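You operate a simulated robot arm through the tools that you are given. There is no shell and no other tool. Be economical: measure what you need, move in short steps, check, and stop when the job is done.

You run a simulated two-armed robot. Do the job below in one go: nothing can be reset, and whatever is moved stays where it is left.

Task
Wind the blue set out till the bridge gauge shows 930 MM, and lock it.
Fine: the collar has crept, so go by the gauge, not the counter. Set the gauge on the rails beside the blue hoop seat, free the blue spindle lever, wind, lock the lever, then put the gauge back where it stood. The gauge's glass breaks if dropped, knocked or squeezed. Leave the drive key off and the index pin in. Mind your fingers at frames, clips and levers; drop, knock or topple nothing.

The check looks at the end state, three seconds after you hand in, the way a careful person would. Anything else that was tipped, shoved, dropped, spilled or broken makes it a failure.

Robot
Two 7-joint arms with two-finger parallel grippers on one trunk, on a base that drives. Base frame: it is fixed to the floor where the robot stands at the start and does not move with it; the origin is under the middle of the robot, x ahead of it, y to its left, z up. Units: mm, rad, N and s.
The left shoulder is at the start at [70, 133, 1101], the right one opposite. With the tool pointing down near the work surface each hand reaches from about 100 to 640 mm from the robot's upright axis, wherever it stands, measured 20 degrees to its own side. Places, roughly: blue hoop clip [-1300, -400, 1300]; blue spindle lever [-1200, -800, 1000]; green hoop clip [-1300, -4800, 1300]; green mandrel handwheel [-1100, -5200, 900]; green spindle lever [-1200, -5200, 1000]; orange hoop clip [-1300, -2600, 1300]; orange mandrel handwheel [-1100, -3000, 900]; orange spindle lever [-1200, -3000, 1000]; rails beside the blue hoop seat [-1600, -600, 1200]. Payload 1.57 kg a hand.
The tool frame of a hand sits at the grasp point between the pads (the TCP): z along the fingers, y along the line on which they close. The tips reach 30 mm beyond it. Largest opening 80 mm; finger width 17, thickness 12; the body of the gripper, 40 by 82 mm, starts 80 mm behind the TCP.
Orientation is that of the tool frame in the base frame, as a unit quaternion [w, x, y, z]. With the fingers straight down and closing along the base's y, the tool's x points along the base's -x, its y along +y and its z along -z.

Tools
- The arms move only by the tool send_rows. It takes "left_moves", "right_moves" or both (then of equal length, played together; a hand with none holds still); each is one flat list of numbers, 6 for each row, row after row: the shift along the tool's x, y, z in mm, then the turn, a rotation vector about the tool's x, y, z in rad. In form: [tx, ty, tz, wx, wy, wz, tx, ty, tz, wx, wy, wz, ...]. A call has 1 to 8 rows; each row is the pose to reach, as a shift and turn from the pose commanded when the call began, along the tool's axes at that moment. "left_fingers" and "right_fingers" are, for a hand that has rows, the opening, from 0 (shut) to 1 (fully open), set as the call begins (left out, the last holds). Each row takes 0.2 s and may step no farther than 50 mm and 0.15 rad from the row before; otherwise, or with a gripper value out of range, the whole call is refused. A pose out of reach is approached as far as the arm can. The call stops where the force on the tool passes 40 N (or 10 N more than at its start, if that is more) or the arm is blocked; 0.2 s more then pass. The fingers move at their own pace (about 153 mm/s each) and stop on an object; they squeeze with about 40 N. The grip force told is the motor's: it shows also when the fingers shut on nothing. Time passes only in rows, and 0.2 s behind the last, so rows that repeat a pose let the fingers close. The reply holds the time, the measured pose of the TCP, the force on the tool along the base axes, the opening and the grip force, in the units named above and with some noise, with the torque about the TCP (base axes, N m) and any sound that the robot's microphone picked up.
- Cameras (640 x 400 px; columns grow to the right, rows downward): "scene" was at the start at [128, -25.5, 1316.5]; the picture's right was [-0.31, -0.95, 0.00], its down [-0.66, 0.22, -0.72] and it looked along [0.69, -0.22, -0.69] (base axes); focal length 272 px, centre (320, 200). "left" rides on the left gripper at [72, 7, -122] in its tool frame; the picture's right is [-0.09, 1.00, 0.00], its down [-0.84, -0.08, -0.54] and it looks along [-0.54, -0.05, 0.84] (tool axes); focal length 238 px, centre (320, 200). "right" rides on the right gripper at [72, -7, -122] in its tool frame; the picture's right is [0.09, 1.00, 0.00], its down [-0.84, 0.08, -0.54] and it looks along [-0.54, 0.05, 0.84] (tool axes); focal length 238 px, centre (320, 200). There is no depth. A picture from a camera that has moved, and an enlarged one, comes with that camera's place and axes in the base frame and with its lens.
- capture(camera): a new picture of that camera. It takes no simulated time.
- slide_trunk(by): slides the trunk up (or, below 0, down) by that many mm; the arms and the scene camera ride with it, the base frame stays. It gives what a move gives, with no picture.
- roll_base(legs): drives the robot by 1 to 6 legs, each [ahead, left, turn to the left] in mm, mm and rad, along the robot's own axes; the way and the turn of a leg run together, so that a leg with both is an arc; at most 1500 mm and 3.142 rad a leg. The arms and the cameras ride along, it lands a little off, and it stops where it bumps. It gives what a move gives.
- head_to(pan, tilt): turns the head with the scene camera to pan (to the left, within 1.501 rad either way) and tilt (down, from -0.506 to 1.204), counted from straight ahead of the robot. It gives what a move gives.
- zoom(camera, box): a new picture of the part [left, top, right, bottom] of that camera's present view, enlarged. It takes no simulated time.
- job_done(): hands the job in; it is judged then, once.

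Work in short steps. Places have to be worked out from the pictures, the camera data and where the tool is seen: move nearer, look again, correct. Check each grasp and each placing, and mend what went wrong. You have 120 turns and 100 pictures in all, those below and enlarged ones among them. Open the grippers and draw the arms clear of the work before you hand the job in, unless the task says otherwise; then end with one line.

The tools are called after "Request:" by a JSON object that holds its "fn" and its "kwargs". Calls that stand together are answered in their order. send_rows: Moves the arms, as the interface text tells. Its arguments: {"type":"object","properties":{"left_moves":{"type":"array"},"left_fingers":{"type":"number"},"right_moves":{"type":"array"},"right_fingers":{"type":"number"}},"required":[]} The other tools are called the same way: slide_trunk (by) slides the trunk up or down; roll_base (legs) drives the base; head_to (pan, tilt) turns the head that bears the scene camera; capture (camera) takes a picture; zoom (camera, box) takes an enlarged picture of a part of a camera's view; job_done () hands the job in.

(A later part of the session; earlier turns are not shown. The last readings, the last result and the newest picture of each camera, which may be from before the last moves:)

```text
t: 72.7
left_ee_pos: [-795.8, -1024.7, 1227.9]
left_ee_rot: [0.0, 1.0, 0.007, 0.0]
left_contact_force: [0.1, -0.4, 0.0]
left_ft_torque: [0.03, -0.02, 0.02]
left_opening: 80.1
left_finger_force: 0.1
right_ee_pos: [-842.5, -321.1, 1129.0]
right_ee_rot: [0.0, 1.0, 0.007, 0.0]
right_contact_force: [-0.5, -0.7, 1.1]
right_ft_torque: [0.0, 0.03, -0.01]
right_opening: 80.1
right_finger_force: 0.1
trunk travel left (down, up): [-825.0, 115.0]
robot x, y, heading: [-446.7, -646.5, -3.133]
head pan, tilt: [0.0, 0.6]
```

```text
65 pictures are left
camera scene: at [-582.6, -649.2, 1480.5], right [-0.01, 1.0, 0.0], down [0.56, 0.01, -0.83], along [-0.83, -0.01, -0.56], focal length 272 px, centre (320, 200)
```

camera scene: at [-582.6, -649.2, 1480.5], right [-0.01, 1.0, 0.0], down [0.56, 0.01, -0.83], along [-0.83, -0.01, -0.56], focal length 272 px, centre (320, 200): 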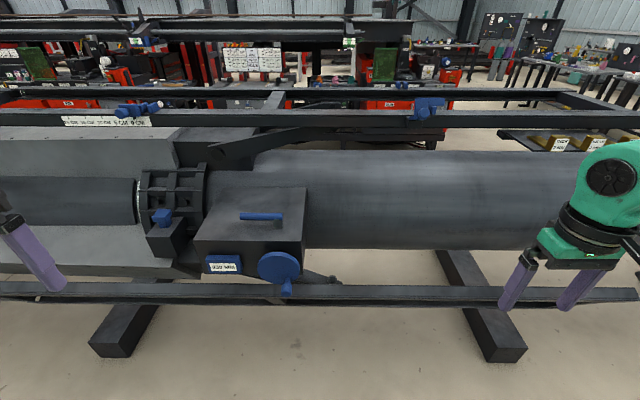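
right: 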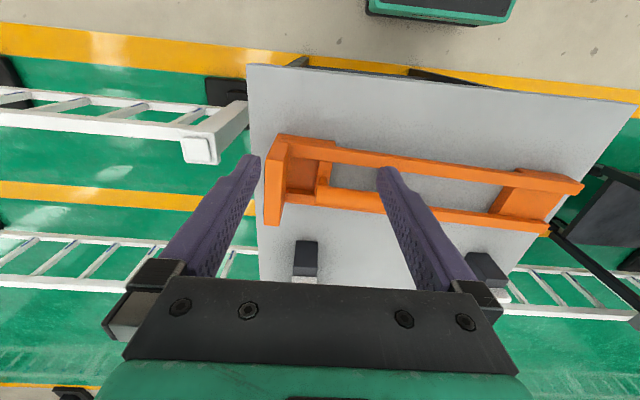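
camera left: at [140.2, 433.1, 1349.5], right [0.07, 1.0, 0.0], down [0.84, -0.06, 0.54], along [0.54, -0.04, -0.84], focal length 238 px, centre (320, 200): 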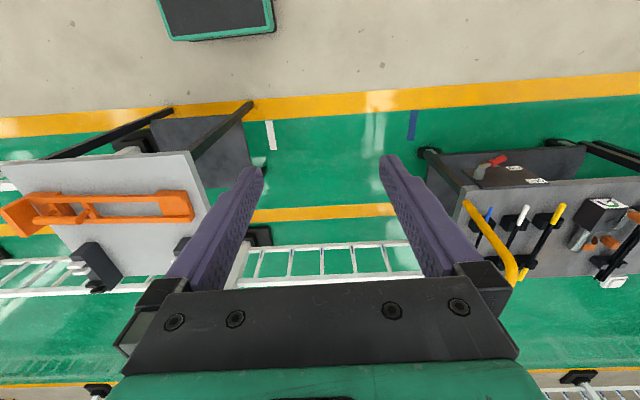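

Triangulating: rails at z≈1195, front x≈-1465, rear near x≈-1880; lever (-1210,-825,1000), wheel (-1130,-778,880), counter (-1120,-930,896). I raise the trunk and move closer to view the rails from above.

Request:
{"fn": "slide_trunk", "kwargs": {"by": 110}}

Request:
{"fn": "roll_base", "kwargs": {"legs": [[200, -30, 0]]}}

Request:
{"fn": "head_to", "kwargs": {"pan": 0.0, "tilt": 0.5}}

Request:
{"fn": "capture", "kwargs": {"camera": "scene"}}

```text
t: 74.1
left_ee_pos: [-797.6, -1025.0, 1336.8]
left_ee_rot: [0.0, 1.0, 0.006, 0.0]
left_contact_force: [-0.4, -0.3, 0.6]
left_ft_torque: [0.01, 0.0, 0.01]
left_opening: 79.7
left_finger_force: 0.0
right_ee_pos: [-842.2, -320.0, 1240.2]
right_ee_rot: [0.0, 1.0, 0.007, 0.0]
right_contact_force: [-0.8, 0.9, 0.0]
right_ft_torque: [-0.01, -0.01, 0.01]
right_opening: 80.1
right_finger_force: 0.0
trunk travel left (down, up): [-935.0, 5.0]
robot x, y, heading: [-442.3, -648.8, -3.13]
head pan, tilt: [0.0, 0.6]
```

```text
t: 75.7
left_ee_pos: [-992.1, -996.9, 1338.5]
left_ee_rot: [-0.001, 1.0, 0.006, -0.003]
left_contact_force: [-0.4, 0.0, -0.3]
left_ft_torque: [0.02, 0.03, 0.01]
left_opening: 79.9
left_finger_force: 0.1
right_ee_pos: [-1037.6, -293.3, 1242.7]
right_ee_rot: [0.0, 1.0, 0.007, -0.002]
right_contact_force: [0.3, 0.7, 0.6]
right_ft_torque: [0.0, -0.01, 0.03]
right_opening: 79.8
right_finger_force: 0.1
trunk travel left (down, up): [-935.0, 5.0]
robot x, y, heading: [-648.2, -619.1, -3.127]
head pan, tilt: [0.0, 0.6]
```

```text
t: 76.4
left_ee_pos: [-996.3, -995.5, 1337.9]
left_ee_rot: [0.0, 1.0, 0.007, -0.001]
left_contact_force: [0.7, -0.4, 0.1]
left_ft_torque: [-0.01, 0.05, -0.01]
left_opening: 80.1
left_finger_force: 0.1
right_ee_pos: [-1041.8, -291.5, 1240.9]
right_ee_rot: [-0.001, 1.0, 0.007, 0.0]
right_contact_force: [0.1, 0.4, -1.0]
right_ft_torque: [0.04, 0.0, -0.03]
right_opening: 80.1
right_finger_force: 0.1
trunk travel left (down, up): [-935.0, 5.0]
robot x, y, heading: [-645.6, -621.0, -3.132]
head pan, tilt: [0.0, 0.499]
```

```text
64 pictures are left
camera scene: at [-784.1, -621.4, 1599.8], right [-0.01, 1.0, 0.0], down [0.48, 0.01, -0.88], along [-0.88, -0.01, -0.48], focal length 272 px, centre (320, 200)
```

scene: 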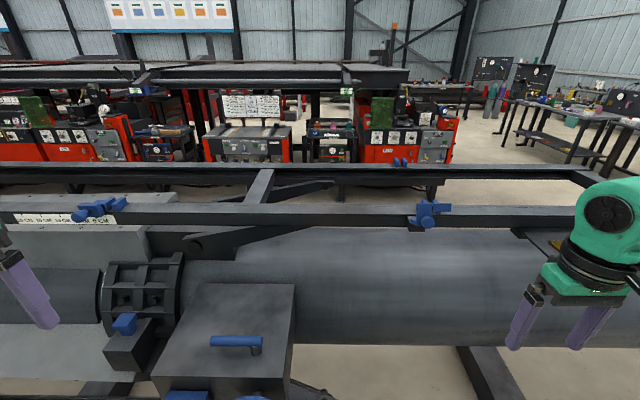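

Request:
{"fn": "zoom", "kwargs": {"camera": "scene", "box": [200, 140, 460, 290]}}

Request:
{"fn": "zoom", "kwargs": {"camera": "scene", "box": [60, 180, 300, 330]}}

```text
2.46 times, centred on (330, 215) of scene
camera zoom: at [-784.1, -621.4, 1599.8], right [-0.01, 1.0, 0.0], down [0.48, 0.01, -0.88], along [-0.88, -0.01, -0.48], focal length 670 px, centre (295, 163)
```

zoom: 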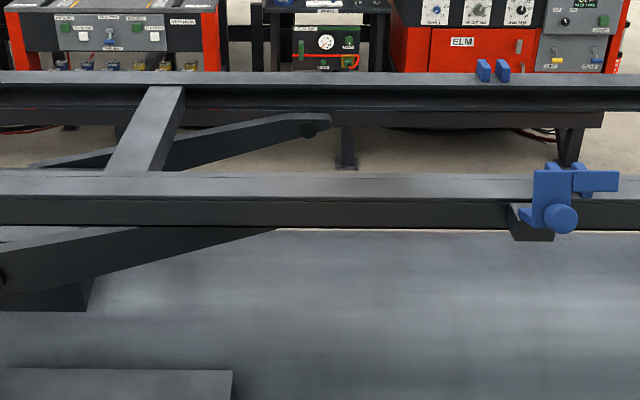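

```text
2.67 times, centred on (180, 255) of scene
camera zoom: at [-784.1, -621.4, 1599.8], right [-0.01, 1.0, 0.0], down [0.48, 0.01, -0.88], along [-0.88, -0.01, -0.48], focal length 725 px, centre (693, 53)
```

zoom: 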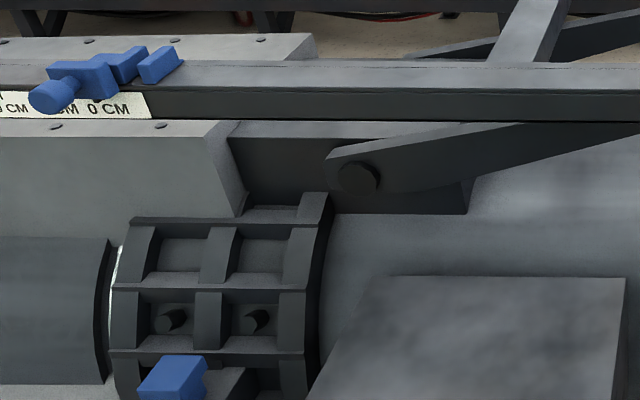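

The seat's clip is at y≈-340 with prongs on the rear rail; rails roughly x -1330..-1372 and -1618..-1663 at z≈1265, with free run y -750..-400. Now I return to the table to fetch the gauge with the right hand.

Request:
{"fn": "roll_base", "kwargs": {"legs": [[-520, 0, 0], [0, -620, 0], [0, 0, -1.57], [0, 0, -1.57]]}}

Request:
{"fn": "slide_trunk", "kwargs": {"by": -260}}

Request:
{"fn": "head_to", "kwargs": {"pan": -0.3, "tilt": 0.75}}

Request:
{"fn": "capture", "kwargs": {"camera": "scene"}}

```text
t: 90.3
left_ee_pos: [244.0, 385.2, 1337.4]
left_ee_rot: [0.0, 0.004, 1.0, 0.0]
left_contact_force: [-0.7, -0.3, 1.5]
left_ft_torque: [-0.01, 0.04, -0.04]
left_opening: 80.1
left_finger_force: 0.0
right_ee_pos: [273.9, -319.2, 1241.2]
right_ee_rot: [0.0, 0.005, 1.0, 0.0]
right_contact_force: [0.0, -0.1, 0.4]
right_ft_torque: [0.0, 0.0, -0.01]
right_opening: 80.1
right_finger_force: 0.0
trunk travel left (down, up): [-935.0, 5.0]
robot x, y, heading: [-116.6, 17.3, -0.005]
head pan, tilt: [0.0, 0.499]
```

```text
t: 93.0
left_ee_pos: [243.2, 385.4, 1077.9]
left_ee_rot: [0.001, 0.004, 1.0, 0.001]
left_contact_force: [-0.5, -0.5, 0.2]
left_ft_torque: [0.03, -0.03, 0.04]
left_opening: 80.1
left_finger_force: 0.2
right_ee_pos: [273.8, -318.1, 981.0]
right_ee_rot: [-0.001, 0.006, 1.0, 0.0]
right_contact_force: [0.4, -0.1, -0.4]
right_ft_torque: [-0.01, 0.03, 0.0]
right_opening: 80.1
right_finger_force: 0.0
trunk travel left (down, up): [-675.0, 265.0]
robot x, y, heading: [-117.8, 15.6, -0.014]
head pan, tilt: [0.0, 0.499]
```

```text
t: 93.8
left_ee_pos: [243.8, 385.4, 1077.7]
left_ee_rot: [0.0, 0.005, 1.0, 0.0]
left_contact_force: [0.0, 1.0, 0.5]
left_ft_torque: [0.01, 0.02, -0.01]
left_opening: 79.9
left_finger_force: 0.0
right_ee_pos: [275.0, -319.5, 979.7]
right_ee_rot: [-0.001, 0.005, 1.0, 0.0]
right_contact_force: [0.0, -0.4, -1.0]
right_ft_torque: [-0.01, -0.02, 0.04]
right_opening: 79.9
right_finger_force: 0.0
trunk travel left (down, up): [-675.0, 265.0]
robot x, y, heading: [-115.2, 17.0, -0.008]
head pan, tilt: [-0.3, 0.75]
```

```text
61 pictures are left
camera scene: at [11.8, -8.6, 1317.7], right [-0.3, -0.95, 0.0], down [-0.65, 0.21, -0.73], along [0.7, -0.22, -0.68], focal length 272 px, centre (320, 200)
```

scene: 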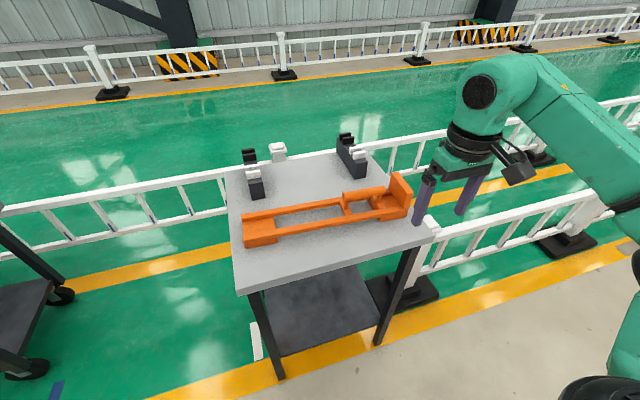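

I drive ahead 120, then yaw the right hand 90° above the handle (≈(480,-272,845)).

Request:
{"fn": "roll_base", "kwargs": {"legs": [[115, -15, 0.008]]}}

Request:
{"fn": "send_rows", "kwargs": {"right_moves": [-10, 6, -10, 0, 0, -0.14, -20, 12, -20, 0, 0, -0.28, -30, 18, -30, 0, 0, -0.42, -40, 24, -40, 0, 0, -0.56, -50, 30, -50, 0, 0, -0.7, -60, 36, -50, 0, 0, -0.84, -70, 42, -50, 0, 0, -0.98, -80, 48, -50, 0, 0, -1.12]}}

Request:
{"fn": "send_rows", "kwargs": {"right_moves": [0, 0, 0, 0, 0, -0.15, 0, 0, 0, 0, 0, -0.3, 0, 0, 0, 0, 0, -0.45, 0, 0, 0, 0, 0, -0.45]}}

Request:
{"fn": "capture", "kwargs": {"camera": "right"}}

```text
t: 95.0
left_ee_pos: [354.3, 374.6, 1077.6]
left_ee_rot: [0.001, -0.002, 1.0, 0.0]
left_contact_force: [1.0, 0.4, 0.5]
left_ft_torque: [0.01, 0.02, 0.02]
left_opening: 79.9
left_finger_force: 0.1
right_ee_pos: [392.2, -329.7, 980.7]
right_ee_rot: [0.001, -0.002, 1.0, 0.001]
right_contact_force: [-0.4, -0.1, 0.4]
right_ft_torque: [0.02, 0.0, 0.01]
right_opening: 80.2
right_finger_force: 0.0
trunk travel left (down, up): [-675.0, 265.0]
robot x, y, heading: [-0.4, 2.2, 0.005]
head pan, tilt: [-0.3, 0.75]
```

```text
t: 96.8
left_ee_pos: [355.0, 373.7, 1077.3]
left_ee_rot: [0.001, -0.002, 1.0, 0.0]
left_contact_force: [0.2, -0.4, 0.4]
left_ft_torque: [0.0, -0.02, 0.01]
left_opening: 80.1
left_finger_force: 0.0
right_ee_pos: [307.9, -117.6, 1032.5]
right_ee_rot: [0.001, -0.522, 0.853, -0.001]
right_contact_force: [0.1, -0.4, 0.1]
right_ft_torque: [-0.01, -0.01, 0.02]
right_opening: 79.7
right_finger_force: 0.0
right hand out of reach, approached as far as the arm can: row 2, 3, 4, 5, 6, 7, 8
trunk travel left (down, up): [-675.0, 265.0]
robot x, y, heading: [0.2, 4.6, 0.001]
head pan, tilt: [-0.3, 0.75]
```

```text
t: 97.8
left_ee_pos: [354.8, 374.2, 1077.7]
left_ee_rot: [0.0, -0.002, 1.0, 0.0]
left_contact_force: [-0.2, 0.5, 0.3]
left_ft_torque: [0.04, 0.0, 0.01]
left_opening: 80.2
left_finger_force: 0.0
right_ee_pos: [226.0, -67.2, 1020.2]
right_ee_rot: [-0.001, 0.708, -0.707, 0.0]
right_contact_force: [0.1, 0.3, -0.4]
right_ft_torque: [-0.01, 0.0, 0.0]
right_opening: 80.2
right_finger_force: 0.1
right hand out of reach, approached as far as the arm can: row 1, 2, 3, 4
trunk travel left (down, up): [-675.0, 265.0]
robot x, y, heading: [-5.9, 3.5, 0.003]
head pan, tilt: [-0.3, 0.75]
```

```text
60 pictures are left
camera right: at [231.5, -139.8, 1142.5], right [-1.0, -0.09, 0.0], down [-0.08, 0.84, 0.54], along [-0.05, 0.54, -0.84], focal length 238 px, centre (320, 200)
```

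right: 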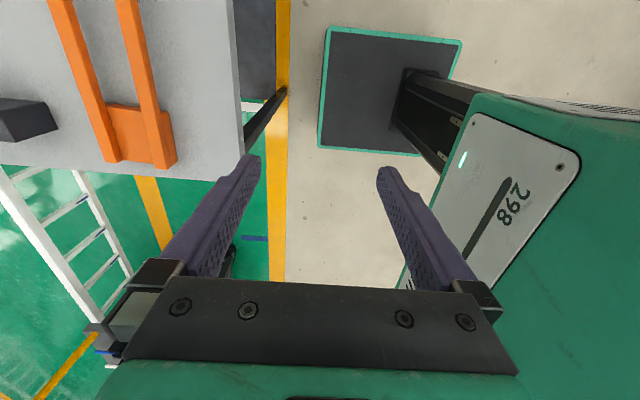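

Yaw +90° suits the left arm, not the right. I restore the right hand and will use the left hand for the gauge.

Request:
{"fn": "send_rows", "kwargs": {"right_moves": [5, 20, 0, 0, 0, 0.14, 10, 40, 0, 0, 0, 0.28, 15, 60, 0, 0, 0, 0.42, 20, 80, 0, 0, 0, 0.56, 25, 100, 0, 0, 0, 0.7, 30, 120, 0, 0, 0, 0.84, 35, 140, 0, 0, 0, 0.98, 45, 165, 0, 0, 0, 1.12]}}

Request:
{"fn": "send_rows", "kwargs": {"right_moves": [0, 0, -20, 0, 0, 0.15, 0, 0, -40, 0, 0, 0.3, 0, 0, -60, 0, 0, 0.45, 0, 0, -60, 0, 0, 0.45]}}

```text
t: 98.7
left_ee_pos: [354.3, 375.0, 1078.3]
left_ee_rot: [0.001, -0.002, 1.0, -0.001]
left_contact_force: [-0.3, 0.2, 0.3]
left_ft_torque: [0.0, 0.02, 0.0]
left_opening: 80.0
left_finger_force: 0.1
right_ee_pos: [167.5, -83.1, 1019.2]
right_ee_rot: [0.003, -0.528, 0.849, -0.005]
right_contact_force: [26.9, -13.9, -3.0]
right_ft_torque: [1.39, 2.68, 0.43]
right_opening: 64.0
right_finger_force: 0.0
trunk travel left (down, up): [-675.0, 265.0]
robot x, y, heading: [-2.9, 3.9, 0.004]
head pan, tilt: [-0.3, 0.75]
stopped in row 4 (right hand): the force on the tool passed its limit at 140 N (the readings are from after the stop); the commanded pose is now the measured one
```

```text
t: 99.7
left_ee_pos: [353.8, 374.6, 1077.4]
left_ee_rot: [0.001, -0.001, 1.0, 0.0]
left_contact_force: [-0.3, 0.5, 0.4]
left_ft_torque: [0.0, 0.0, 0.0]
left_opening: 80.0
left_finger_force: 0.1
right_ee_pos: [165.7, -82.1, 1080.4]
right_ee_rot: [0.003, -0.326, 0.945, -0.002]
right_contact_force: [0.5, -0.3, 0.0]
right_ft_torque: [-0.02, -0.01, 0.01]
right_opening: 80.0
right_finger_force: 0.0
trunk travel left (down, up): [-675.0, 265.0]
robot x, y, heading: [-0.8, 4.7, 0.005]
head pan, tilt: [-0.3, 0.75]
```

The hand brushed my own body (now free). I move it out to the right front, away from the trunk.

Request:
{"fn": "send_rows", "kwargs": {"right_moves": [8, -46, 0, 0, 0, 0.11, 16, -93, 0, 0, 0, 0.22, 24, -139, 0, 0, 0, 0.33, 31, -185, 0, 0, 0, 0.44, 39, -232, 0, 0, 0, 0.55, 47, -278, 0, 0, 0, 0.664]}}

Request:
{"fn": "roll_base", "kwargs": {"legs": [[-100, -480, 0]]}}

Request:
{"fn": "head_to", "kwargs": {"pan": 0.3, "tilt": 0.75}}

Request:
{"fn": "capture", "kwargs": {"camera": "scene"}}

```text
t: 101.0
left_ee_pos: [355.7, 372.4, 1077.8]
left_ee_rot: [0.0, -0.002, 1.0, 0.0]
left_contact_force: [0.0, -0.4, 0.2]
left_ft_torque: [0.03, 0.0, 0.02]
left_opening: 80.2
left_finger_force: 0.1
right_ee_pos: [321.1, -311.1, 1067.3]
right_ee_rot: [0.005, 0.0, 1.0, -0.001]
right_contact_force: [0.8, 0.3, -0.1]
right_ft_torque: [0.03, 0.0, 0.0]
right_opening: 79.8
right_finger_force: 0.1
right hand out of reach, approached as far as the arm can: row 5, 6
trunk travel left (down, up): [-675.0, 265.0]
robot x, y, heading: [-1.1, 2.0, 0.001]
head pan, tilt: [-0.3, 0.75]
```

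```text
t: 104.0
left_ee_pos: [251.7, -104.4, 1076.6]
left_ee_rot: [0.001, -0.005, 1.0, -0.001]
left_contact_force: [0.9, -0.3, 0.6]
left_ft_torque: [0.02, -0.01, 0.0]
left_opening: 80.1
left_finger_force: 0.1
right_ee_pos: [221.7, -788.5, 1069.0]
right_ee_rot: [0.004, -0.004, 1.0, -0.002]
right_contact_force: [-0.5, 1.0, -0.3]
right_ft_torque: [-0.01, -0.01, 0.0]
right_opening: 80.0
right_finger_force: 0.0
trunk travel left (down, up): [-675.0, 265.0]
robot x, y, heading: [-105.8, -478.5, 0.01]
head pan, tilt: [-0.3, 0.75]
```

```text
t: 105.0
left_ee_pos: [252.1, -104.6, 1077.5]
left_ee_rot: [0.001, -0.006, 1.0, 0.0]
left_contact_force: [0.3, 0.2, 0.2]
left_ft_torque: [0.0, -0.02, 0.0]
left_opening: 79.7
left_finger_force: 0.1
right_ee_pos: [221.4, -787.8, 1069.5]
right_ee_rot: [0.004, -0.005, 1.0, -0.001]
right_contact_force: [0.2, 0.3, 0.1]
right_ft_torque: [0.01, -0.02, 0.01]
right_opening: 79.7
right_finger_force: 0.1
trunk travel left (down, up): [-675.0, 265.0]
robot x, y, heading: [-106.0, -480.7, 0.008]
head pan, tilt: [0.3, 0.75]
```

```text
59 pictures are left
camera scene: at [25.8, -453.3, 1317.6], right [0.3, -0.95, 0.0], down [-0.65, -0.21, -0.73], along [0.7, 0.22, -0.68], focal length 272 px, centre (320, 200)
```

scene: 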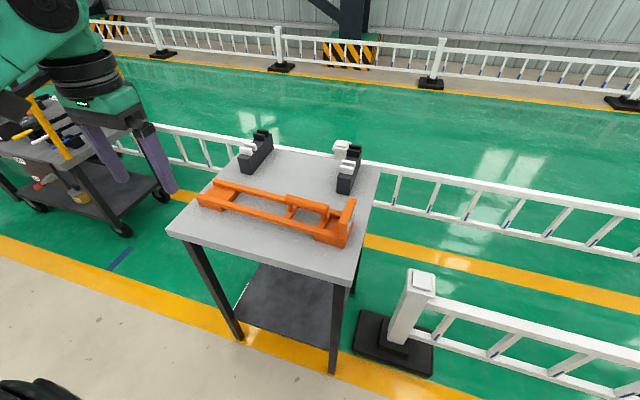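

Second sighting gives the handle at about (486,-274). I move ahead 90 and bring the left hand above it, yawing +90° on the way.

Request:
{"fn": "roll_base", "kwargs": {"legs": [[90, 0, 0]]}}

Request:
{"fn": "send_rows", "kwargs": {"left_moves": [-18, -21, 0, 0, 0, -0.14, -36, -42, 0, 0, 0, -0.28, -54, -63, 0, 0, 0, -0.42, -72, -84, 0, 0, 0, -0.56, -90, -105, 0, 0, 0, -0.7, -108, -126, 0, 0, 0, -0.84, -126, -147, 0, 0, 0, -0.98, -146, -170, 0, 0, 0, -1.12]}}

Request:
{"fn": "send_rows", "kwargs": {"left_moves": [0, 0, 15, 0, 0, -0.15, 0, 0, 30, 0, 0, -0.3, 0, 0, 45, 0, 0, -0.45, 0, 0, 60, 0, 0, -0.45]}}

Request:
{"fn": "capture", "kwargs": {"camera": "left"}}

```text
t: 106.0
left_ee_pos: [341.2, -103.3, 1078.7]
left_ee_rot: [0.001, -0.003, 1.0, 0.0]
left_contact_force: [-0.1, -0.2, -0.3]
left_ft_torque: [-0.03, 0.0, 0.02]
left_opening: 80.0
left_finger_force: 0.1
right_ee_pos: [310.2, -788.3, 1069.3]
right_ee_rot: [0.005, -0.004, 1.0, -0.002]
right_contact_force: [0.3, -0.3, -0.9]
right_ft_torque: [0.03, 0.0, 0.02]
right_opening: 80.1
right_finger_force: 0.1
trunk travel left (down, up): [-675.0, 265.0]
robot x, y, heading: [-11.6, -478.9, 0.013]
head pan, tilt: [0.3, 0.75]
```

```text
t: 107.8
left_ee_pos: [487.4, -275.3, 1078.4]
left_ee_rot: [0.0, -0.536, 0.844, 0.001]
left_contact_force: [-0.1, -0.1, 0.2]
left_ft_torque: [0.01, 0.03, -0.05]
left_opening: 80.2
left_finger_force: 0.0
right_ee_pos: [312.8, -787.4, 1067.8]
right_ee_rot: [0.004, -0.004, 1.0, 0.0]
right_contact_force: [0.4, 0.4, 0.1]
right_ft_torque: [-0.03, 0.02, 0.01]
right_opening: 80.0
right_finger_force: 0.1
trunk travel left (down, up): [-675.0, 265.0]
robot x, y, heading: [-10.5, -479.2, 0.012]
head pan, tilt: [0.3, 0.75]
```

```text
t: 108.8
left_ee_pos: [488.2, -272.8, 1019.4]
left_ee_rot: [-0.001, 0.711, -0.704, 0.001]
left_contact_force: [0.7, 0.4, -0.6]
left_ft_torque: [0.03, 0.02, 0.01]
left_opening: 79.8
left_finger_force: 0.0
right_ee_pos: [312.7, -787.4, 1068.5]
right_ee_rot: [0.005, -0.004, 1.0, -0.001]
right_contact_force: [-0.3, -0.2, 0.4]
right_ft_torque: [-0.02, -0.02, -0.03]
right_opening: 80.1
right_finger_force: 0.0
trunk travel left (down, up): [-675.0, 265.0]
robot x, y, heading: [-15.4, -478.1, 0.01]
head pan, tilt: [0.3, 0.75]
```

```text
58 pictures are left
camera left: at [482.1, -346.4, 1141.1], right [-1.0, 0.08, 0.0], down [0.07, 0.84, 0.54], along [0.05, 0.54, -0.84], focal length 238 px, centre (320, 200)
```

left: 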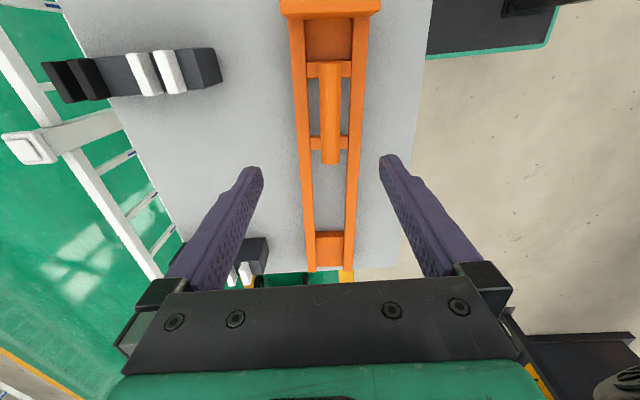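

In this view the handle is a 24 mm bar, centre ≈(477,-272), z≈846, and the gauge is turned about 3.5°. I align and descend to z=900, then look.

Request:
{"fn": "send_rows", "kwargs": {"left_moves": [-1, 5, 40, 0, 0, 0.03, -1, 11, 80, 0, 0, 0.066, -1, 11, 119, 0, 0, 0.066]}}

Request:
{"fn": "capture", "kwargs": {"camera": "left"}}

Request:
{"fn": "zoom", "kwargs": {"camera": "scene", "box": [180, 120, 400, 260]}}

```text
t: 109.7
left_ee_pos: [478.0, -273.9, 896.2]
left_ee_rot: [0.0, -0.686, 0.727, -0.001]
left_contact_force: [-0.4, 0.0, -0.3]
left_ft_torque: [0.0, 0.04, -0.01]
left_opening: 80.0
left_finger_force: 0.1
right_ee_pos: [311.1, -786.5, 1067.9]
right_ee_rot: [0.005, -0.004, 1.0, -0.002]
right_contact_force: [-1.0, -0.1, -0.4]
right_ft_torque: [0.03, 0.03, 0.01]
right_opening: 79.9
right_finger_force: 0.0
trunk travel left (down, up): [-675.0, 265.0]
robot x, y, heading: [-12.8, -479.6, 0.006]
head pan, tilt: [0.3, 0.75]
```

```text
57 pictures are left
camera left: at [466.6, -345.8, 1019.6], right [-0.99, 0.15, 0.0], down [0.12, 0.83, 0.54], along [0.08, 0.54, -0.84], focal length 238 px, centre (320, 200)
```

left: 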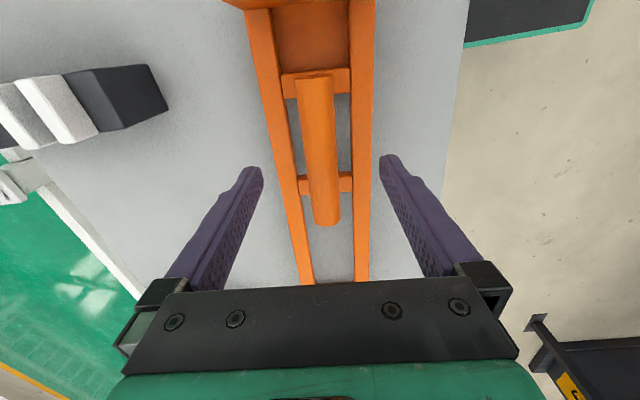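

```text
2.86 times, centred on (290, 190) of scene
camera zoom: at [116.3, -452.6, 1317.6], right [0.3, -0.95, 0.0], down [-0.65, -0.21, -0.73], along [0.7, 0.22, -0.68], focal length 777 px, centre (406, 229)
```

zoom: 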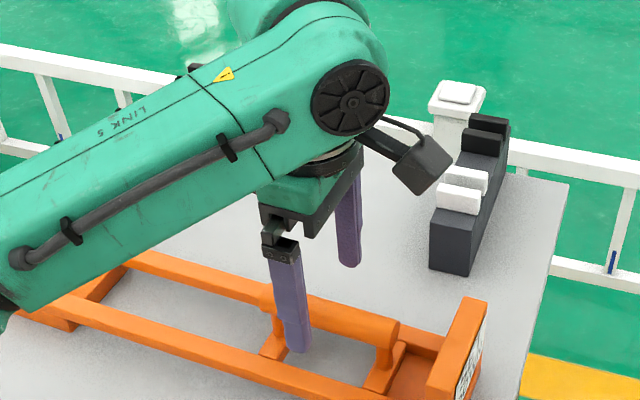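

The handle is centred under the hand and aligned. I narrow to 42 mm and descend to z≈852.

Request:
{"fn": "send_rows", "kwargs": {"left_moves": [0, 1, 0, 0, 0, 0, 0, 1, 15, 0, 0, 0, 0, 1, 30, 0, 0, 0, 0, 1, 43, 0, 0, 0], "left_fingers": 0.53}}

Request:
{"fn": "capture", "kwargs": {"camera": "left"}}

Request:
{"fn": "zoom", "kwargs": {"camera": "scene", "box": [240, 160, 380, 260]}}

```text
t: 110.7
left_ee_pos: [480.5, -273.2, 854.4]
left_ee_rot: [0.0, -0.686, 0.727, -0.001]
left_contact_force: [-0.3, -0.4, -0.1]
left_ft_torque: [-0.01, -0.01, 0.05]
left_opening: 42.6
left_finger_force: 0.1
right_ee_pos: [310.8, -787.9, 1068.6]
right_ee_rot: [0.004, -0.005, 1.0, -0.002]
right_contact_force: [-0.7, -0.2, -0.6]
right_ft_torque: [0.0, -0.01, 0.02]
right_opening: 80.1
right_finger_force: 0.0
trunk travel left (down, up): [-675.0, 265.0]
robot x, y, heading: [-12.6, -475.3, 0.012]
head pan, tilt: [0.3, 0.75]
```

```text
55 pictures are left
camera left: at [467.4, -345.9, 976.9], right [-0.99, 0.15, 0.0], down [0.12, 0.83, 0.54], along [0.08, 0.54, -0.84], focal length 238 px, centre (320, 200)
```

left: 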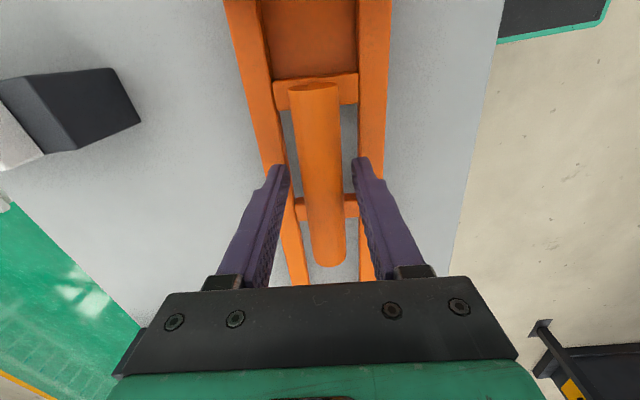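

```text
4.00 times, centred on (310, 210) of scene
camera zoom: at [116.0, -452.8, 1317.6], right [0.3, -0.95, 0.0], down [-0.65, -0.21, -0.73], along [0.7, 0.22, -0.68], focal length 1088 px, centre (360, 160)
```

zoom: 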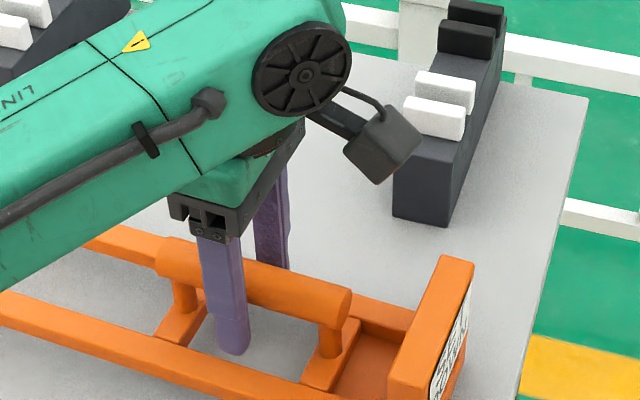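

The fingers straddle the handle between its posts. I lower 5 mm and close.

Request:
{"fn": "send_rows", "kwargs": {"left_moves": [0, 0, 5, 0, 0, 0]}}

Request:
{"fn": "send_rows", "kwargs": {"left_moves": [0, 0, 0, 0, 0, 0, 0, 0, 0, 0, 0, 0, 0, 0, 0, 0, 0, 0], "left_fingers": 0.0}}

```text
t: 111.0
left_ee_pos: [478.8, -272.8, 849.7]
left_ee_rot: [0.0, -0.687, 0.727, 0.0]
left_contact_force: [-0.5, 0.4, 0.0]
left_ft_torque: [0.0, -0.02, -0.03]
left_opening: 42.4
left_finger_force: 0.1
right_ee_pos: [311.0, -787.8, 1069.2]
right_ee_rot: [0.003, -0.004, 1.0, -0.002]
right_contact_force: [-0.3, 0.5, 0.6]
right_ft_torque: [-0.02, 0.02, 0.04]
right_opening: 79.9
right_finger_force: 0.1
trunk travel left (down, up): [-675.0, 265.0]
robot x, y, heading: [-15.7, -478.3, 0.007]
head pan, tilt: [0.3, 0.75]
```

```text
t: 111.8
left_ee_pos: [478.4, -273.8, 849.6]
left_ee_rot: [0.001, -0.686, 0.727, 0.0]
left_contact_force: [-0.8, 0.0, 0.0]
left_ft_torque: [0.06, -0.01, 0.25]
left_opening: 23.6
left_finger_force: 35.7
right_ee_pos: [311.3, -786.8, 1069.6]
right_ee_rot: [0.005, -0.004, 1.0, -0.002]
right_contact_force: [-0.1, 0.7, 1.2]
right_ft_torque: [0.01, 0.0, 0.01]
right_opening: 79.9
right_finger_force: 0.2
trunk travel left (down, up): [-675.0, 265.0]
robot x, y, heading: [-12.8, -479.3, 0.005]
head pan, tilt: [0.3, 0.75]
```

Gripped (23.6 mm) at TCP (478.5,-273.5,849.7) — the return spot. I lift 20 mm slowly and check the load.

Request:
{"fn": "send_rows", "kwargs": {"left_moves": [0, 0, -5, 0, 0, 0, 0, 0, -12, 0, 0, 0, 0, 0, -20, 0, 0, 0, 0, 0, -20, 0, 0, 0]}}

Request:
{"fn": "zoom", "kwargs": {"camera": "scene", "box": [170, 120, 390, 260]}}

```text
t: 112.8
left_ee_pos: [477.8, -272.3, 869.5]
left_ee_rot: [0.0, -0.687, 0.726, 0.0]
left_contact_force: [-0.9, 0.8, -5.0]
left_ft_torque: [-0.29, 0.01, -0.02]
left_opening: 23.6
left_finger_force: 35.4
right_ee_pos: [311.5, -787.5, 1067.7]
right_ee_rot: [0.004, -0.004, 1.0, -0.002]
right_contact_force: [-0.1, 0.2, 0.0]
right_ft_torque: [0.01, 0.01, -0.04]
right_opening: 79.8
right_finger_force: 0.0
trunk travel left (down, up): [-675.0, 265.0]
robot x, y, heading: [-10.6, -478.2, 0.009]
head pan, tilt: [0.3, 0.75]
```

```text
2.86 times, centred on (280, 190) of scene
camera zoom: at [116.7, -452.2, 1317.5], right [0.3, -0.95, 0.0], down [-0.65, -0.21, -0.73], along [0.7, 0.22, -0.68], focal length 777 px, centre (434, 229)
```

zoom: 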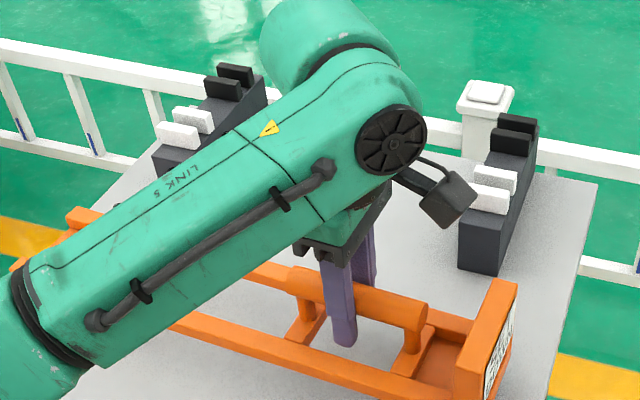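

It lifts level, about 0.5 kg. I raise the trunk fully, then back off and turn the gauge so that its display faces me.

Request:
{"fn": "slide_trunk", "kwargs": {"by": 255}}

Request:
{"fn": "roll_base", "kwargs": {"legs": [[-250, 0, 0]]}}

Request:
{"fn": "send_rows", "kwargs": {"left_moves": [0, 0, 0, 0, 0, 0.14, 0, 0, 0, 0, 0, 0.28, 0, 0, 0, 0, 0, 0.42, 0, 0, 0, 0, 0, 0.56, 0, 0, 0, 0, 0, 0.7, 0, 0, 0, 0, 0, 0.84, 0, 0, 0, 0, 0, 0.98, 0, 0, 0, 0, 0, 1.12]}}

Request:
{"fn": "send_rows", "kwargs": {"left_moves": [0, 0, 0, 0, 0, 0.13, 0, 0, 0, 0, 0, 0.26, 0, 0, 0, 0, 0, 0.4, 0, 0, 0, 0, 0, 0.4]}}

Request:
{"fn": "capture", "kwargs": {"camera": "scene"}}

```text
t: 115.5
left_ee_pos: [479.4, -271.9, 1123.3]
left_ee_rot: [0.0, -0.686, 0.728, 0.0]
left_contact_force: [0.3, 0.9, -5.0]
left_ft_torque: [-0.28, 0.04, -0.02]
left_opening: 23.6
left_finger_force: 35.6
right_ee_pos: [312.0, -787.4, 1323.0]
right_ee_rot: [0.004, -0.004, 1.0, -0.002]
right_contact_force: [-0.5, -0.4, 0.5]
right_ft_torque: [-0.03, 0.01, 0.01]
right_opening: 79.8
right_finger_force: 0.1
trunk travel left (down, up): [-930.0, 10.0]
robot x, y, heading: [-13.3, -477.5, 0.011]
head pan, tilt: [0.3, 0.75]
```

```text
t: 117.3
left_ee_pos: [232.5, -270.6, 1121.9]
left_ee_rot: [-0.002, -0.689, 0.724, 0.001]
left_contact_force: [0.9, 0.7, -4.9]
left_ft_torque: [-0.29, 0.0, -0.03]
left_opening: 23.6
left_finger_force: 35.8
right_ee_pos: [72.3, -787.2, 1322.4]
right_ee_rot: [0.003, -0.009, 1.0, -0.002]
right_contact_force: [-0.3, -0.4, -0.4]
right_ft_torque: [0.0, 0.04, 0.02]
right_opening: 80.3
right_finger_force: 0.0
trunk travel left (down, up): [-930.0, 10.0]
robot x, y, heading: [-257.8, -483.6, 0.018]
head pan, tilt: [0.3, 0.75]
```

```text
t: 119.1
left_ee_pos: [230.1, -270.9, 1125.5]
left_ee_rot: [0.0, -0.199, 0.98, 0.0]
left_contact_force: [0.2, 0.0, -4.9]
left_ft_torque: [-0.12, 0.25, 0.0]
left_opening: 23.9
left_finger_force: 35.2
right_ee_pos: [68.5, -787.0, 1323.0]
right_ee_rot: [0.004, -0.009, 1.0, -0.002]
right_contact_force: [-0.3, -0.2, 0.3]
right_ft_torque: [-0.01, -0.04, -0.03]
right_opening: 80.0
right_finger_force: 0.1
trunk travel left (down, up): [-930.0, 10.0]
robot x, y, heading: [-260.9, -485.1, 0.023]
head pan, tilt: [0.3, 0.75]
```

```text
t: 120.1
left_ee_pos: [229.3, -270.7, 1125.1]
left_ee_rot: [0.0, 0.0, 1.0, -0.001]
left_contact_force: [-0.4, 0.0, -5.6]
left_ft_torque: [-0.01, 0.31, 0.01]
left_opening: 23.8
left_finger_force: 35.5
right_ee_pos: [68.0, -786.8, 1323.5]
right_ee_rot: [0.004, -0.009, 1.0, -0.002]
right_contact_force: [-0.2, 0.1, -0.3]
right_ft_torque: [0.05, 0.03, -0.03]
right_opening: 79.9
right_finger_force: 0.1
trunk travel left (down, up): [-930.0, 10.0]
robot x, y, heading: [-261.5, -485.6, 0.018]
head pan, tilt: [0.3, 0.75]
```

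```text
52 pictures are left
camera scene: at [-130.2, -454.4, 1572.5], right [0.31, -0.95, 0.0], down [-0.65, -0.21, -0.73], along [0.69, 0.23, -0.68], focal length 272 px, centre (320, 200)
```

scene: 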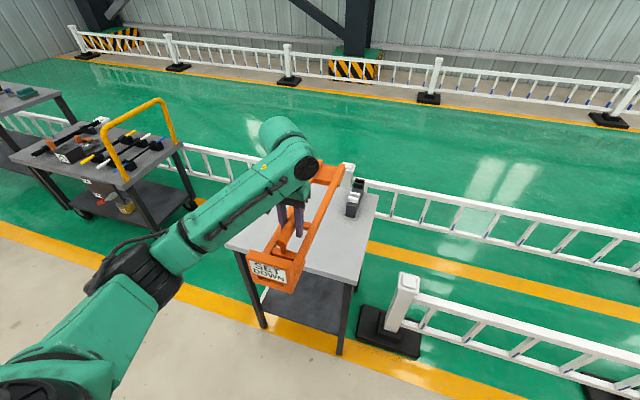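

Display now faces me. I raise the hand to z≈1410 to test the reach needed over the rails.

Request:
{"fn": "send_rows", "kwargs": {"left_moves": [0, 0, -42, 0, 0, 0, 0, 0, -84, 0, 0, 0, 0, 0, -126, 0, 0, 0, 0, 0, -168, 0, 0, 0, 0, 0, -210, 0, 0, 0, 0, 0, -250, 0, 0, 0, 0, 0, -285, 0, 0, 0]}}

Request:
{"fn": "roll_base", "kwargs": {"legs": [[0, 0, -1.57], [0, 0, -1.57]]}}

Request:
{"fn": "head_to", "kwargs": {"pan": 0.0, "tilt": 0.5}}

Request:
{"fn": "capture", "kwargs": {"camera": "scene"}}

```text
t: 121.7
left_ee_pos: [225.1, -270.7, 1408.1]
left_ee_rot: [0.0, 0.0, 1.0, 0.001]
left_contact_force: [-0.1, -0.8, -5.3]
left_ft_torque: [0.02, 0.31, 0.01]
left_opening: 23.6
left_finger_force: 35.7
right_ee_pos: [67.1, -789.4, 1323.7]
right_ee_rot: [0.004, -0.009, 1.0, 0.0]
right_contact_force: [0.0, 0.0, -0.1]
right_ft_torque: [-0.02, 0.0, -0.02]
right_opening: 79.8
right_finger_force: 0.1
trunk travel left (down, up): [-930.0, 10.0]
robot x, y, heading: [-260.7, -480.6, 0.018]
head pan, tilt: [0.3, 0.75]
```

```text
t: 129.9
left_ee_pos: [-758.6, -663.6, 1407.2]
left_ee_rot: [-0.001, 1.0, -0.029, 0.001]
left_contact_force: [-0.3, 0.4, -5.4]
left_ft_torque: [0.01, -0.31, -0.02]
left_opening: 23.7
left_finger_force: 36.0
right_ee_pos: [-568.5, -157.3, 1323.4]
right_ee_rot: [-0.002, 1.0, -0.022, -0.005]
right_contact_force: [0.3, 0.7, -0.3]
right_ft_torque: [-0.02, 0.0, -0.02]
right_opening: 80.1
right_finger_force: 0.0
trunk travel left (down, up): [-930.0, 10.0]
robot x, y, heading: [-259.0, -477.1, 3.097]
head pan, tilt: [0.3, 0.75]
```

```text
t: 130.7
left_ee_pos: [-758.9, -661.6, 1406.8]
left_ee_rot: [0.0, 1.0, -0.03, 0.0]
left_contact_force: [-0.3, -0.6, -5.1]
left_ft_torque: [0.0, -0.29, -0.03]
left_opening: 23.8
left_finger_force: 35.8
right_ee_pos: [-568.2, -156.5, 1324.2]
right_ee_rot: [-0.002, 1.0, -0.022, -0.004]
right_contact_force: [-0.4, -0.5, -1.0]
right_ft_torque: [0.01, -0.02, 0.02]
right_opening: 80.0
right_finger_force: 0.0
trunk travel left (down, up): [-930.0, 10.0]
robot x, y, heading: [-262.1, -483.4, 3.098]
head pan, tilt: [0.0, 0.499]
```

```text
51 pictures are left
camera scene: at [-402.6, -475.7, 1594.4], right [0.04, 1.0, 0.0], down [0.48, -0.02, -0.88], along [-0.88, 0.04, -0.48], focal length 272 px, centre (320, 200)
```

scene: 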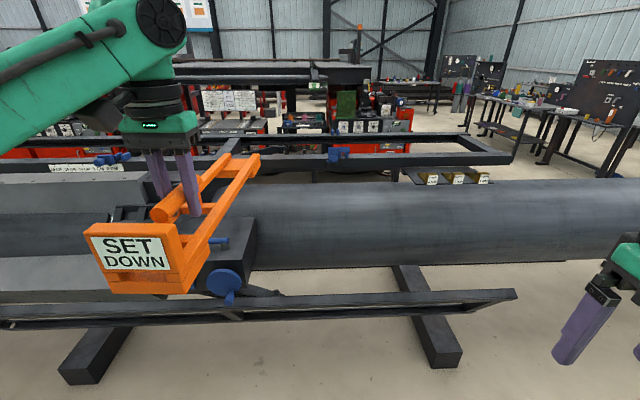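

Holding level. I straighten the heading, advance 350 mm and shift right 80, then use the left wrist camera to measure the rails.

Request:
{"fn": "roll_base", "kwargs": {"legs": [[0, 0, 0.04], [350, -80, 0]]}}

Request:
{"fn": "send_rows", "kwargs": {"right_moves": [45, 0, 0, 0, 0, 0, 90, 0, 0, 0, 0, 0, 120, 0, 0, 0, 0, 0]}}

Request:
{"fn": "capture", "kwargs": {"camera": "scene"}}

Request:
{"fn": "capture", "kwargs": {"camera": "left"}}

```text
t: 133.4
left_ee_pos: [-1105.7, -597.1, 1408.9]
left_ee_rot: [0.0, 1.0, -0.013, -0.001]
left_contact_force: [-0.1, 0.6, -5.0]
left_ft_torque: [0.01, -0.3, -0.02]
left_opening: 23.7
left_finger_force: 36.1
right_ee_pos: [-933.6, -84.9, 1324.2]
right_ee_rot: [-0.002, 1.0, -0.006, -0.005]
right_contact_force: [0.8, 0.7, -0.1]
right_ft_torque: [0.02, 0.04, 0.02]
right_opening: 79.9
right_finger_force: 0.0
trunk travel left (down, up): [-930.0, 10.0]
robot x, y, heading: [-618.6, -401.5, 3.137]
head pan, tilt: [0.0, 0.499]
```

```text
t: 134.2
left_ee_pos: [-1108.3, -598.6, 1408.0]
left_ee_rot: [0.0, 1.0, -0.013, 0.0]
left_contact_force: [-1.2, 0.2, -5.2]
left_ft_torque: [-0.01, -0.31, 0.0]
left_opening: 23.6
left_finger_force: 35.6
right_ee_pos: [-870.1, -147.9, 1309.8]
right_ee_rot: [-0.001, 1.0, -0.006, -0.004]
right_contact_force: [0.3, 0.4, 0.4]
right_ft_torque: [0.01, 0.01, -0.01]
right_opening: 80.0
right_finger_force: 0.1
right hand out of reach, approached as far as the arm can: row 1, 2, 3
trunk travel left (down, up): [-930.0, 10.0]
robot x, y, heading: [-615.1, -400.2, 3.131]
head pan, tilt: [0.0, 0.499]
```

```text
50 pictures are left
camera scene: at [-758.9, -398.6, 1594.6], right [0.01, 1.0, 0.0], down [0.48, 0.0, -0.88], along [-0.88, 0.01, -0.48], focal length 272 px, centre (320, 200)
```

scene: 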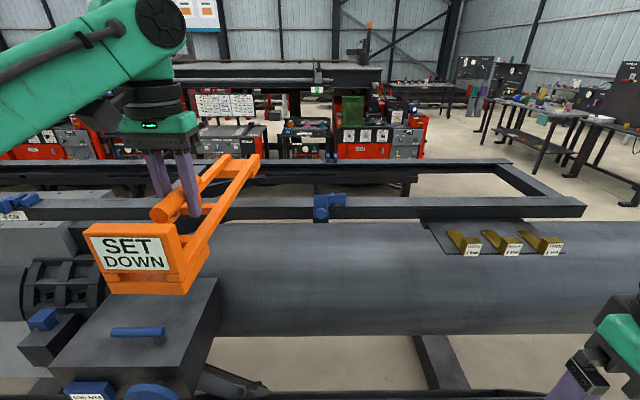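

```text
49 pictures are left
camera left: at [-1037.1, -607.6, 1530.2], right [-0.12, -0.99, 0.0], down [-0.83, 0.1, 0.54], along [-0.54, 0.07, -0.84], focal length 238 px, centre (320, 200)
```

left: 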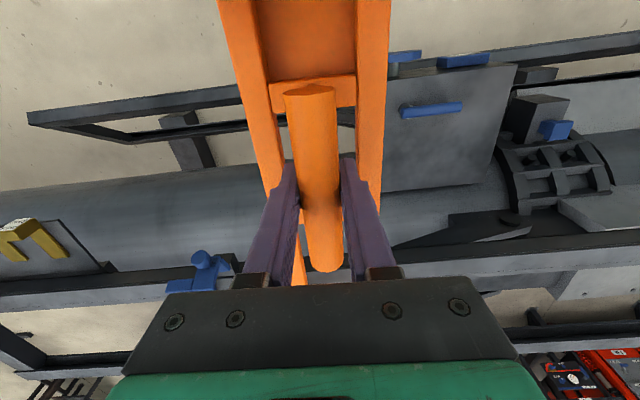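

I zoom both cameras at the front rail to triangulate it properly.

Request:
{"fn": "zoom", "kwargs": {"camera": "left", "box": [390, 180, 640, 336]}}

Request:
{"fn": "zoom", "kwargs": {"camera": "scene", "box": [220, 140, 420, 265]}}

```text
2.56 times, centred on (515, 258) of left
camera zoom: at [-1037.1, -607.6, 1530.2], right [-0.12, -0.99, 0.0], down [-0.83, 0.1, 0.54], along [-0.54, 0.07, -0.84], focal length 610 px, centre (-179, 52)
```

zoom: 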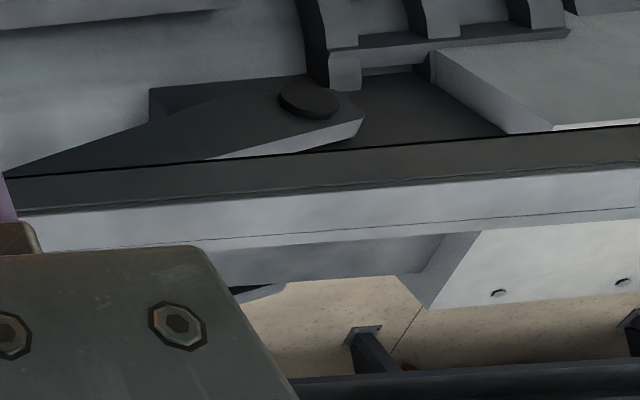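

```text
3.20 times, centred on (320, 202) of scene
camera zoom: at [-758.9, -398.6, 1594.6], right [0.01, 1.0, 0.0], down [0.48, 0.0, -0.88], along [-0.88, 0.01, -0.48], focal length 870 px, centre (320, 192)
```

zoom: 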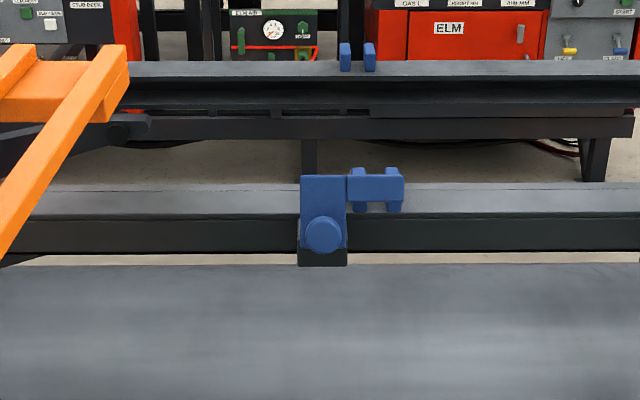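

Front rail ≈ x -1360..-1405, rear ≈ -1660..-1712, z≈1248; gauge centre is ~95 mm beyond my grip. I advance 200 mm and view the clearances around my base.

Request:
{"fn": "roll_base", "kwargs": {"legs": [[200, 0, 0]]}}

Request:
{"fn": "head_to", "kwargs": {"pan": 0.0, "tilt": 1.0}}

Request:
{"fn": "capture", "kwargs": {"camera": "scene"}}

```text
t: 135.8
left_ee_pos: [-1303.5, -595.3, 1408.8]
left_ee_rot: [0.0, 1.0, -0.014, -0.001]
left_contact_force: [0.8, 0.7, -4.8]
left_ft_torque: [-0.06, -0.26, 0.04]
left_opening: 23.8
left_finger_force: 35.6
right_ee_pos: [-1066.7, -145.1, 1311.2]
right_ee_rot: [-0.002, 1.0, -0.006, -0.006]
right_contact_force: [0.2, -0.7, -0.2]
right_ft_torque: [-0.01, 0.04, 0.01]
right_opening: 79.8
right_finger_force: 0.1
trunk travel left (down, up): [-930.0, 10.0]
robot x, y, heading: [-818.6, -397.4, 3.124]
head pan, tilt: [0.0, 0.499]
```

```text
t: 136.7
left_ee_pos: [-1309.9, -595.1, 1406.8]
left_ee_rot: [0.0, 1.0, -0.014, 0.0]
left_contact_force: [0.1, 0.2, -4.4]
left_ft_torque: [0.0, -0.32, -0.03]
left_opening: 23.6
left_finger_force: 35.5
right_ee_pos: [-1072.2, -145.7, 1309.4]
right_ee_rot: [-0.002, 1.0, -0.006, -0.003]
right_contact_force: [0.0, 0.7, -0.4]
right_ft_torque: [-0.02, 0.01, -0.01]
right_opening: 79.9
right_finger_force: 0.0
trunk travel left (down, up): [-930.0, 10.0]
robot x, y, heading: [-814.2, -397.9, 3.131]
head pan, tilt: [0.0, 1.0]
```

```text
46 pictures are left
camera scene: at [-938.8, -395.9, 1553.3], right [0.01, 1.0, 0.0], down [0.84, -0.01, -0.54], along [-0.54, 0.01, -0.84], focal length 272 px, centre (320, 200)
```

scene: 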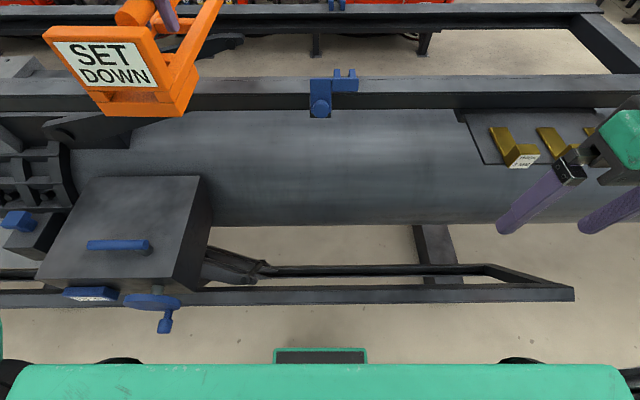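

Plenty of floor clearance for 60 mm more. I extend the arm 70 mm and drive 60 mm, then check over the rails.

Request:
{"fn": "send_rows", "kwargs": {"left_moves": [-25, 0, 0, 0, 0, 0, -50, 0, 0, 0, 0, 0, -70, 0, 0, 0, 0, 0, -70, 0, 0, 0, 0, 0]}}

Request:
{"fn": "roll_base", "kwargs": {"legs": [[60, 0, 0]]}}

Request:
{"fn": "head_to", "kwargs": {"pan": 0.3, "tilt": 0.6}}

Request:
{"fn": "capture", "kwargs": {"camera": "scene"}}

Request:
{"fn": "capture", "kwargs": {"camera": "left"}}

```text
t: 137.7
left_ee_pos: [-1365.4, -595.4, 1407.8]
left_ee_rot: [-0.001, 1.0, -0.014, -0.001]
left_contact_force: [-0.6, 0.1, -4.7]
left_ft_torque: [-0.02, -0.26, 0.0]
left_opening: 23.5
left_finger_force: 35.8
left hand out of reach, approached as far as the arm can: row 3, 4
right_ee_pos: [-1068.9, -146.7, 1311.1]
right_ee_rot: [-0.002, 1.0, -0.006, -0.005]
right_contact_force: [0.1, -1.0, -0.4]
right_ft_torque: [0.0, 0.03, -0.03]
right_opening: 79.7
right_finger_force: 0.1
trunk travel left (down, up): [-930.0, 10.0]
robot x, y, heading: [-816.3, -398.9, 3.125]
head pan, tilt: [0.0, 1.0]
```

```text
t: 138.7
left_ee_pos: [-1414.5, -594.2, 1412.9]
left_ee_rot: [0.0, 1.0, -0.014, -0.006]
left_contact_force: [2.5, 0.1, -4.7]
left_ft_torque: [-0.02, -0.21, -0.04]
left_opening: 23.6
left_finger_force: 36.3
right_ee_pos: [-1121.0, -145.1, 1313.1]
right_ee_rot: [-0.002, 1.0, -0.006, -0.01]
right_contact_force: [0.3, 0.1, 0.4]
right_ft_torque: [-0.04, 0.09, 0.0]
right_opening: 80.0
right_finger_force: 0.0
trunk travel left (down, up): [-930.0, 10.0]
robot x, y, heading: [-878.0, -400.1, 3.132]
head pan, tilt: [0.0, 1.0]
```

```text
t: 139.6
left_ee_pos: [-1428.5, -593.6, 1407.9]
left_ee_rot: [0.0, 1.0, -0.014, 0.0]
left_contact_force: [-0.9, 0.5, -5.2]
left_ft_torque: [-0.02, -0.33, -0.03]
left_opening: 23.8
left_finger_force: 36.3
right_ee_pos: [-1131.8, -143.7, 1310.3]
right_ee_rot: [-0.002, 1.0, -0.006, -0.005]
right_contact_force: [0.1, -1.0, 0.4]
right_ft_torque: [-0.02, -0.05, -0.04]
right_opening: 79.9
right_finger_force: 0.1
trunk travel left (down, up): [-930.0, 10.0]
robot x, y, heading: [-875.9, -396.3, 3.129]
head pan, tilt: [0.3, 0.6]
```

```text
45 pictures are left
camera scene: at [-1013.8, -420.8, 1585.3], right [-0.28, 0.96, 0.0], down [0.54, 0.16, -0.82], along [-0.79, -0.23, -0.57], focal length 272 px, centre (320, 200)
```

scene: 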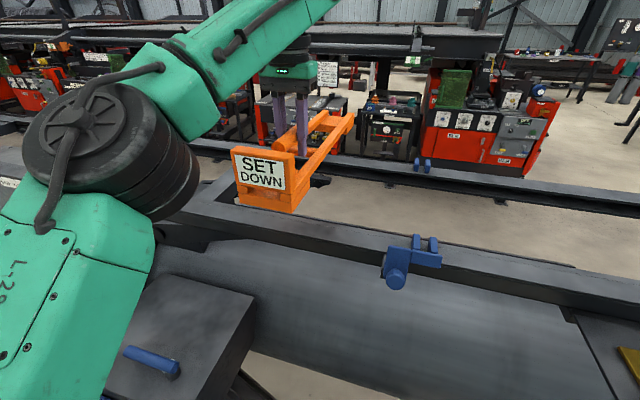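

```text
44 pictures are left
camera left: at [-1356.0, -602.8, 1529.7], right [-0.12, -0.99, 0.0], down [-0.83, 0.1, 0.54], along [-0.54, 0.07, -0.84], focal length 238 px, centre (320, 200)
```

left: 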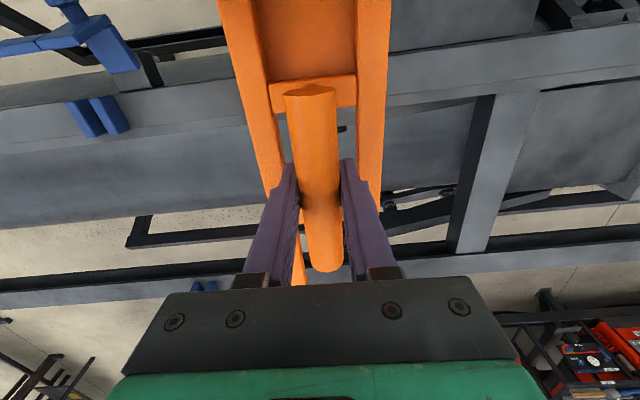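

From overhead the front rail is x≈-1373..-1422 and rear ≈-1682..-1728, centre ≈-1551. I zoom in to measure the gauge ends relative to my grip.

Request:
{"fn": "zoom", "kwargs": {"camera": "scene", "box": [200, 90, 400, 230]}}

```text
2.86 times, centred on (300, 160) of scene
camera zoom: at [-1013.8, -420.8, 1585.3], right [-0.28, 0.96, 0.0], down [0.54, 0.16, -0.82], along [-0.79, -0.23, -0.57], focal length 777 px, centre (377, 314)
```

zoom: 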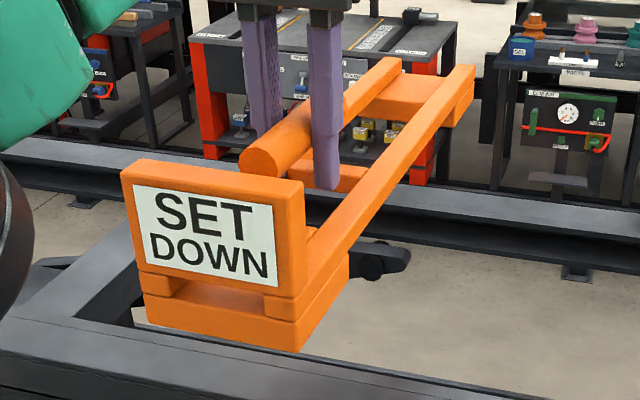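

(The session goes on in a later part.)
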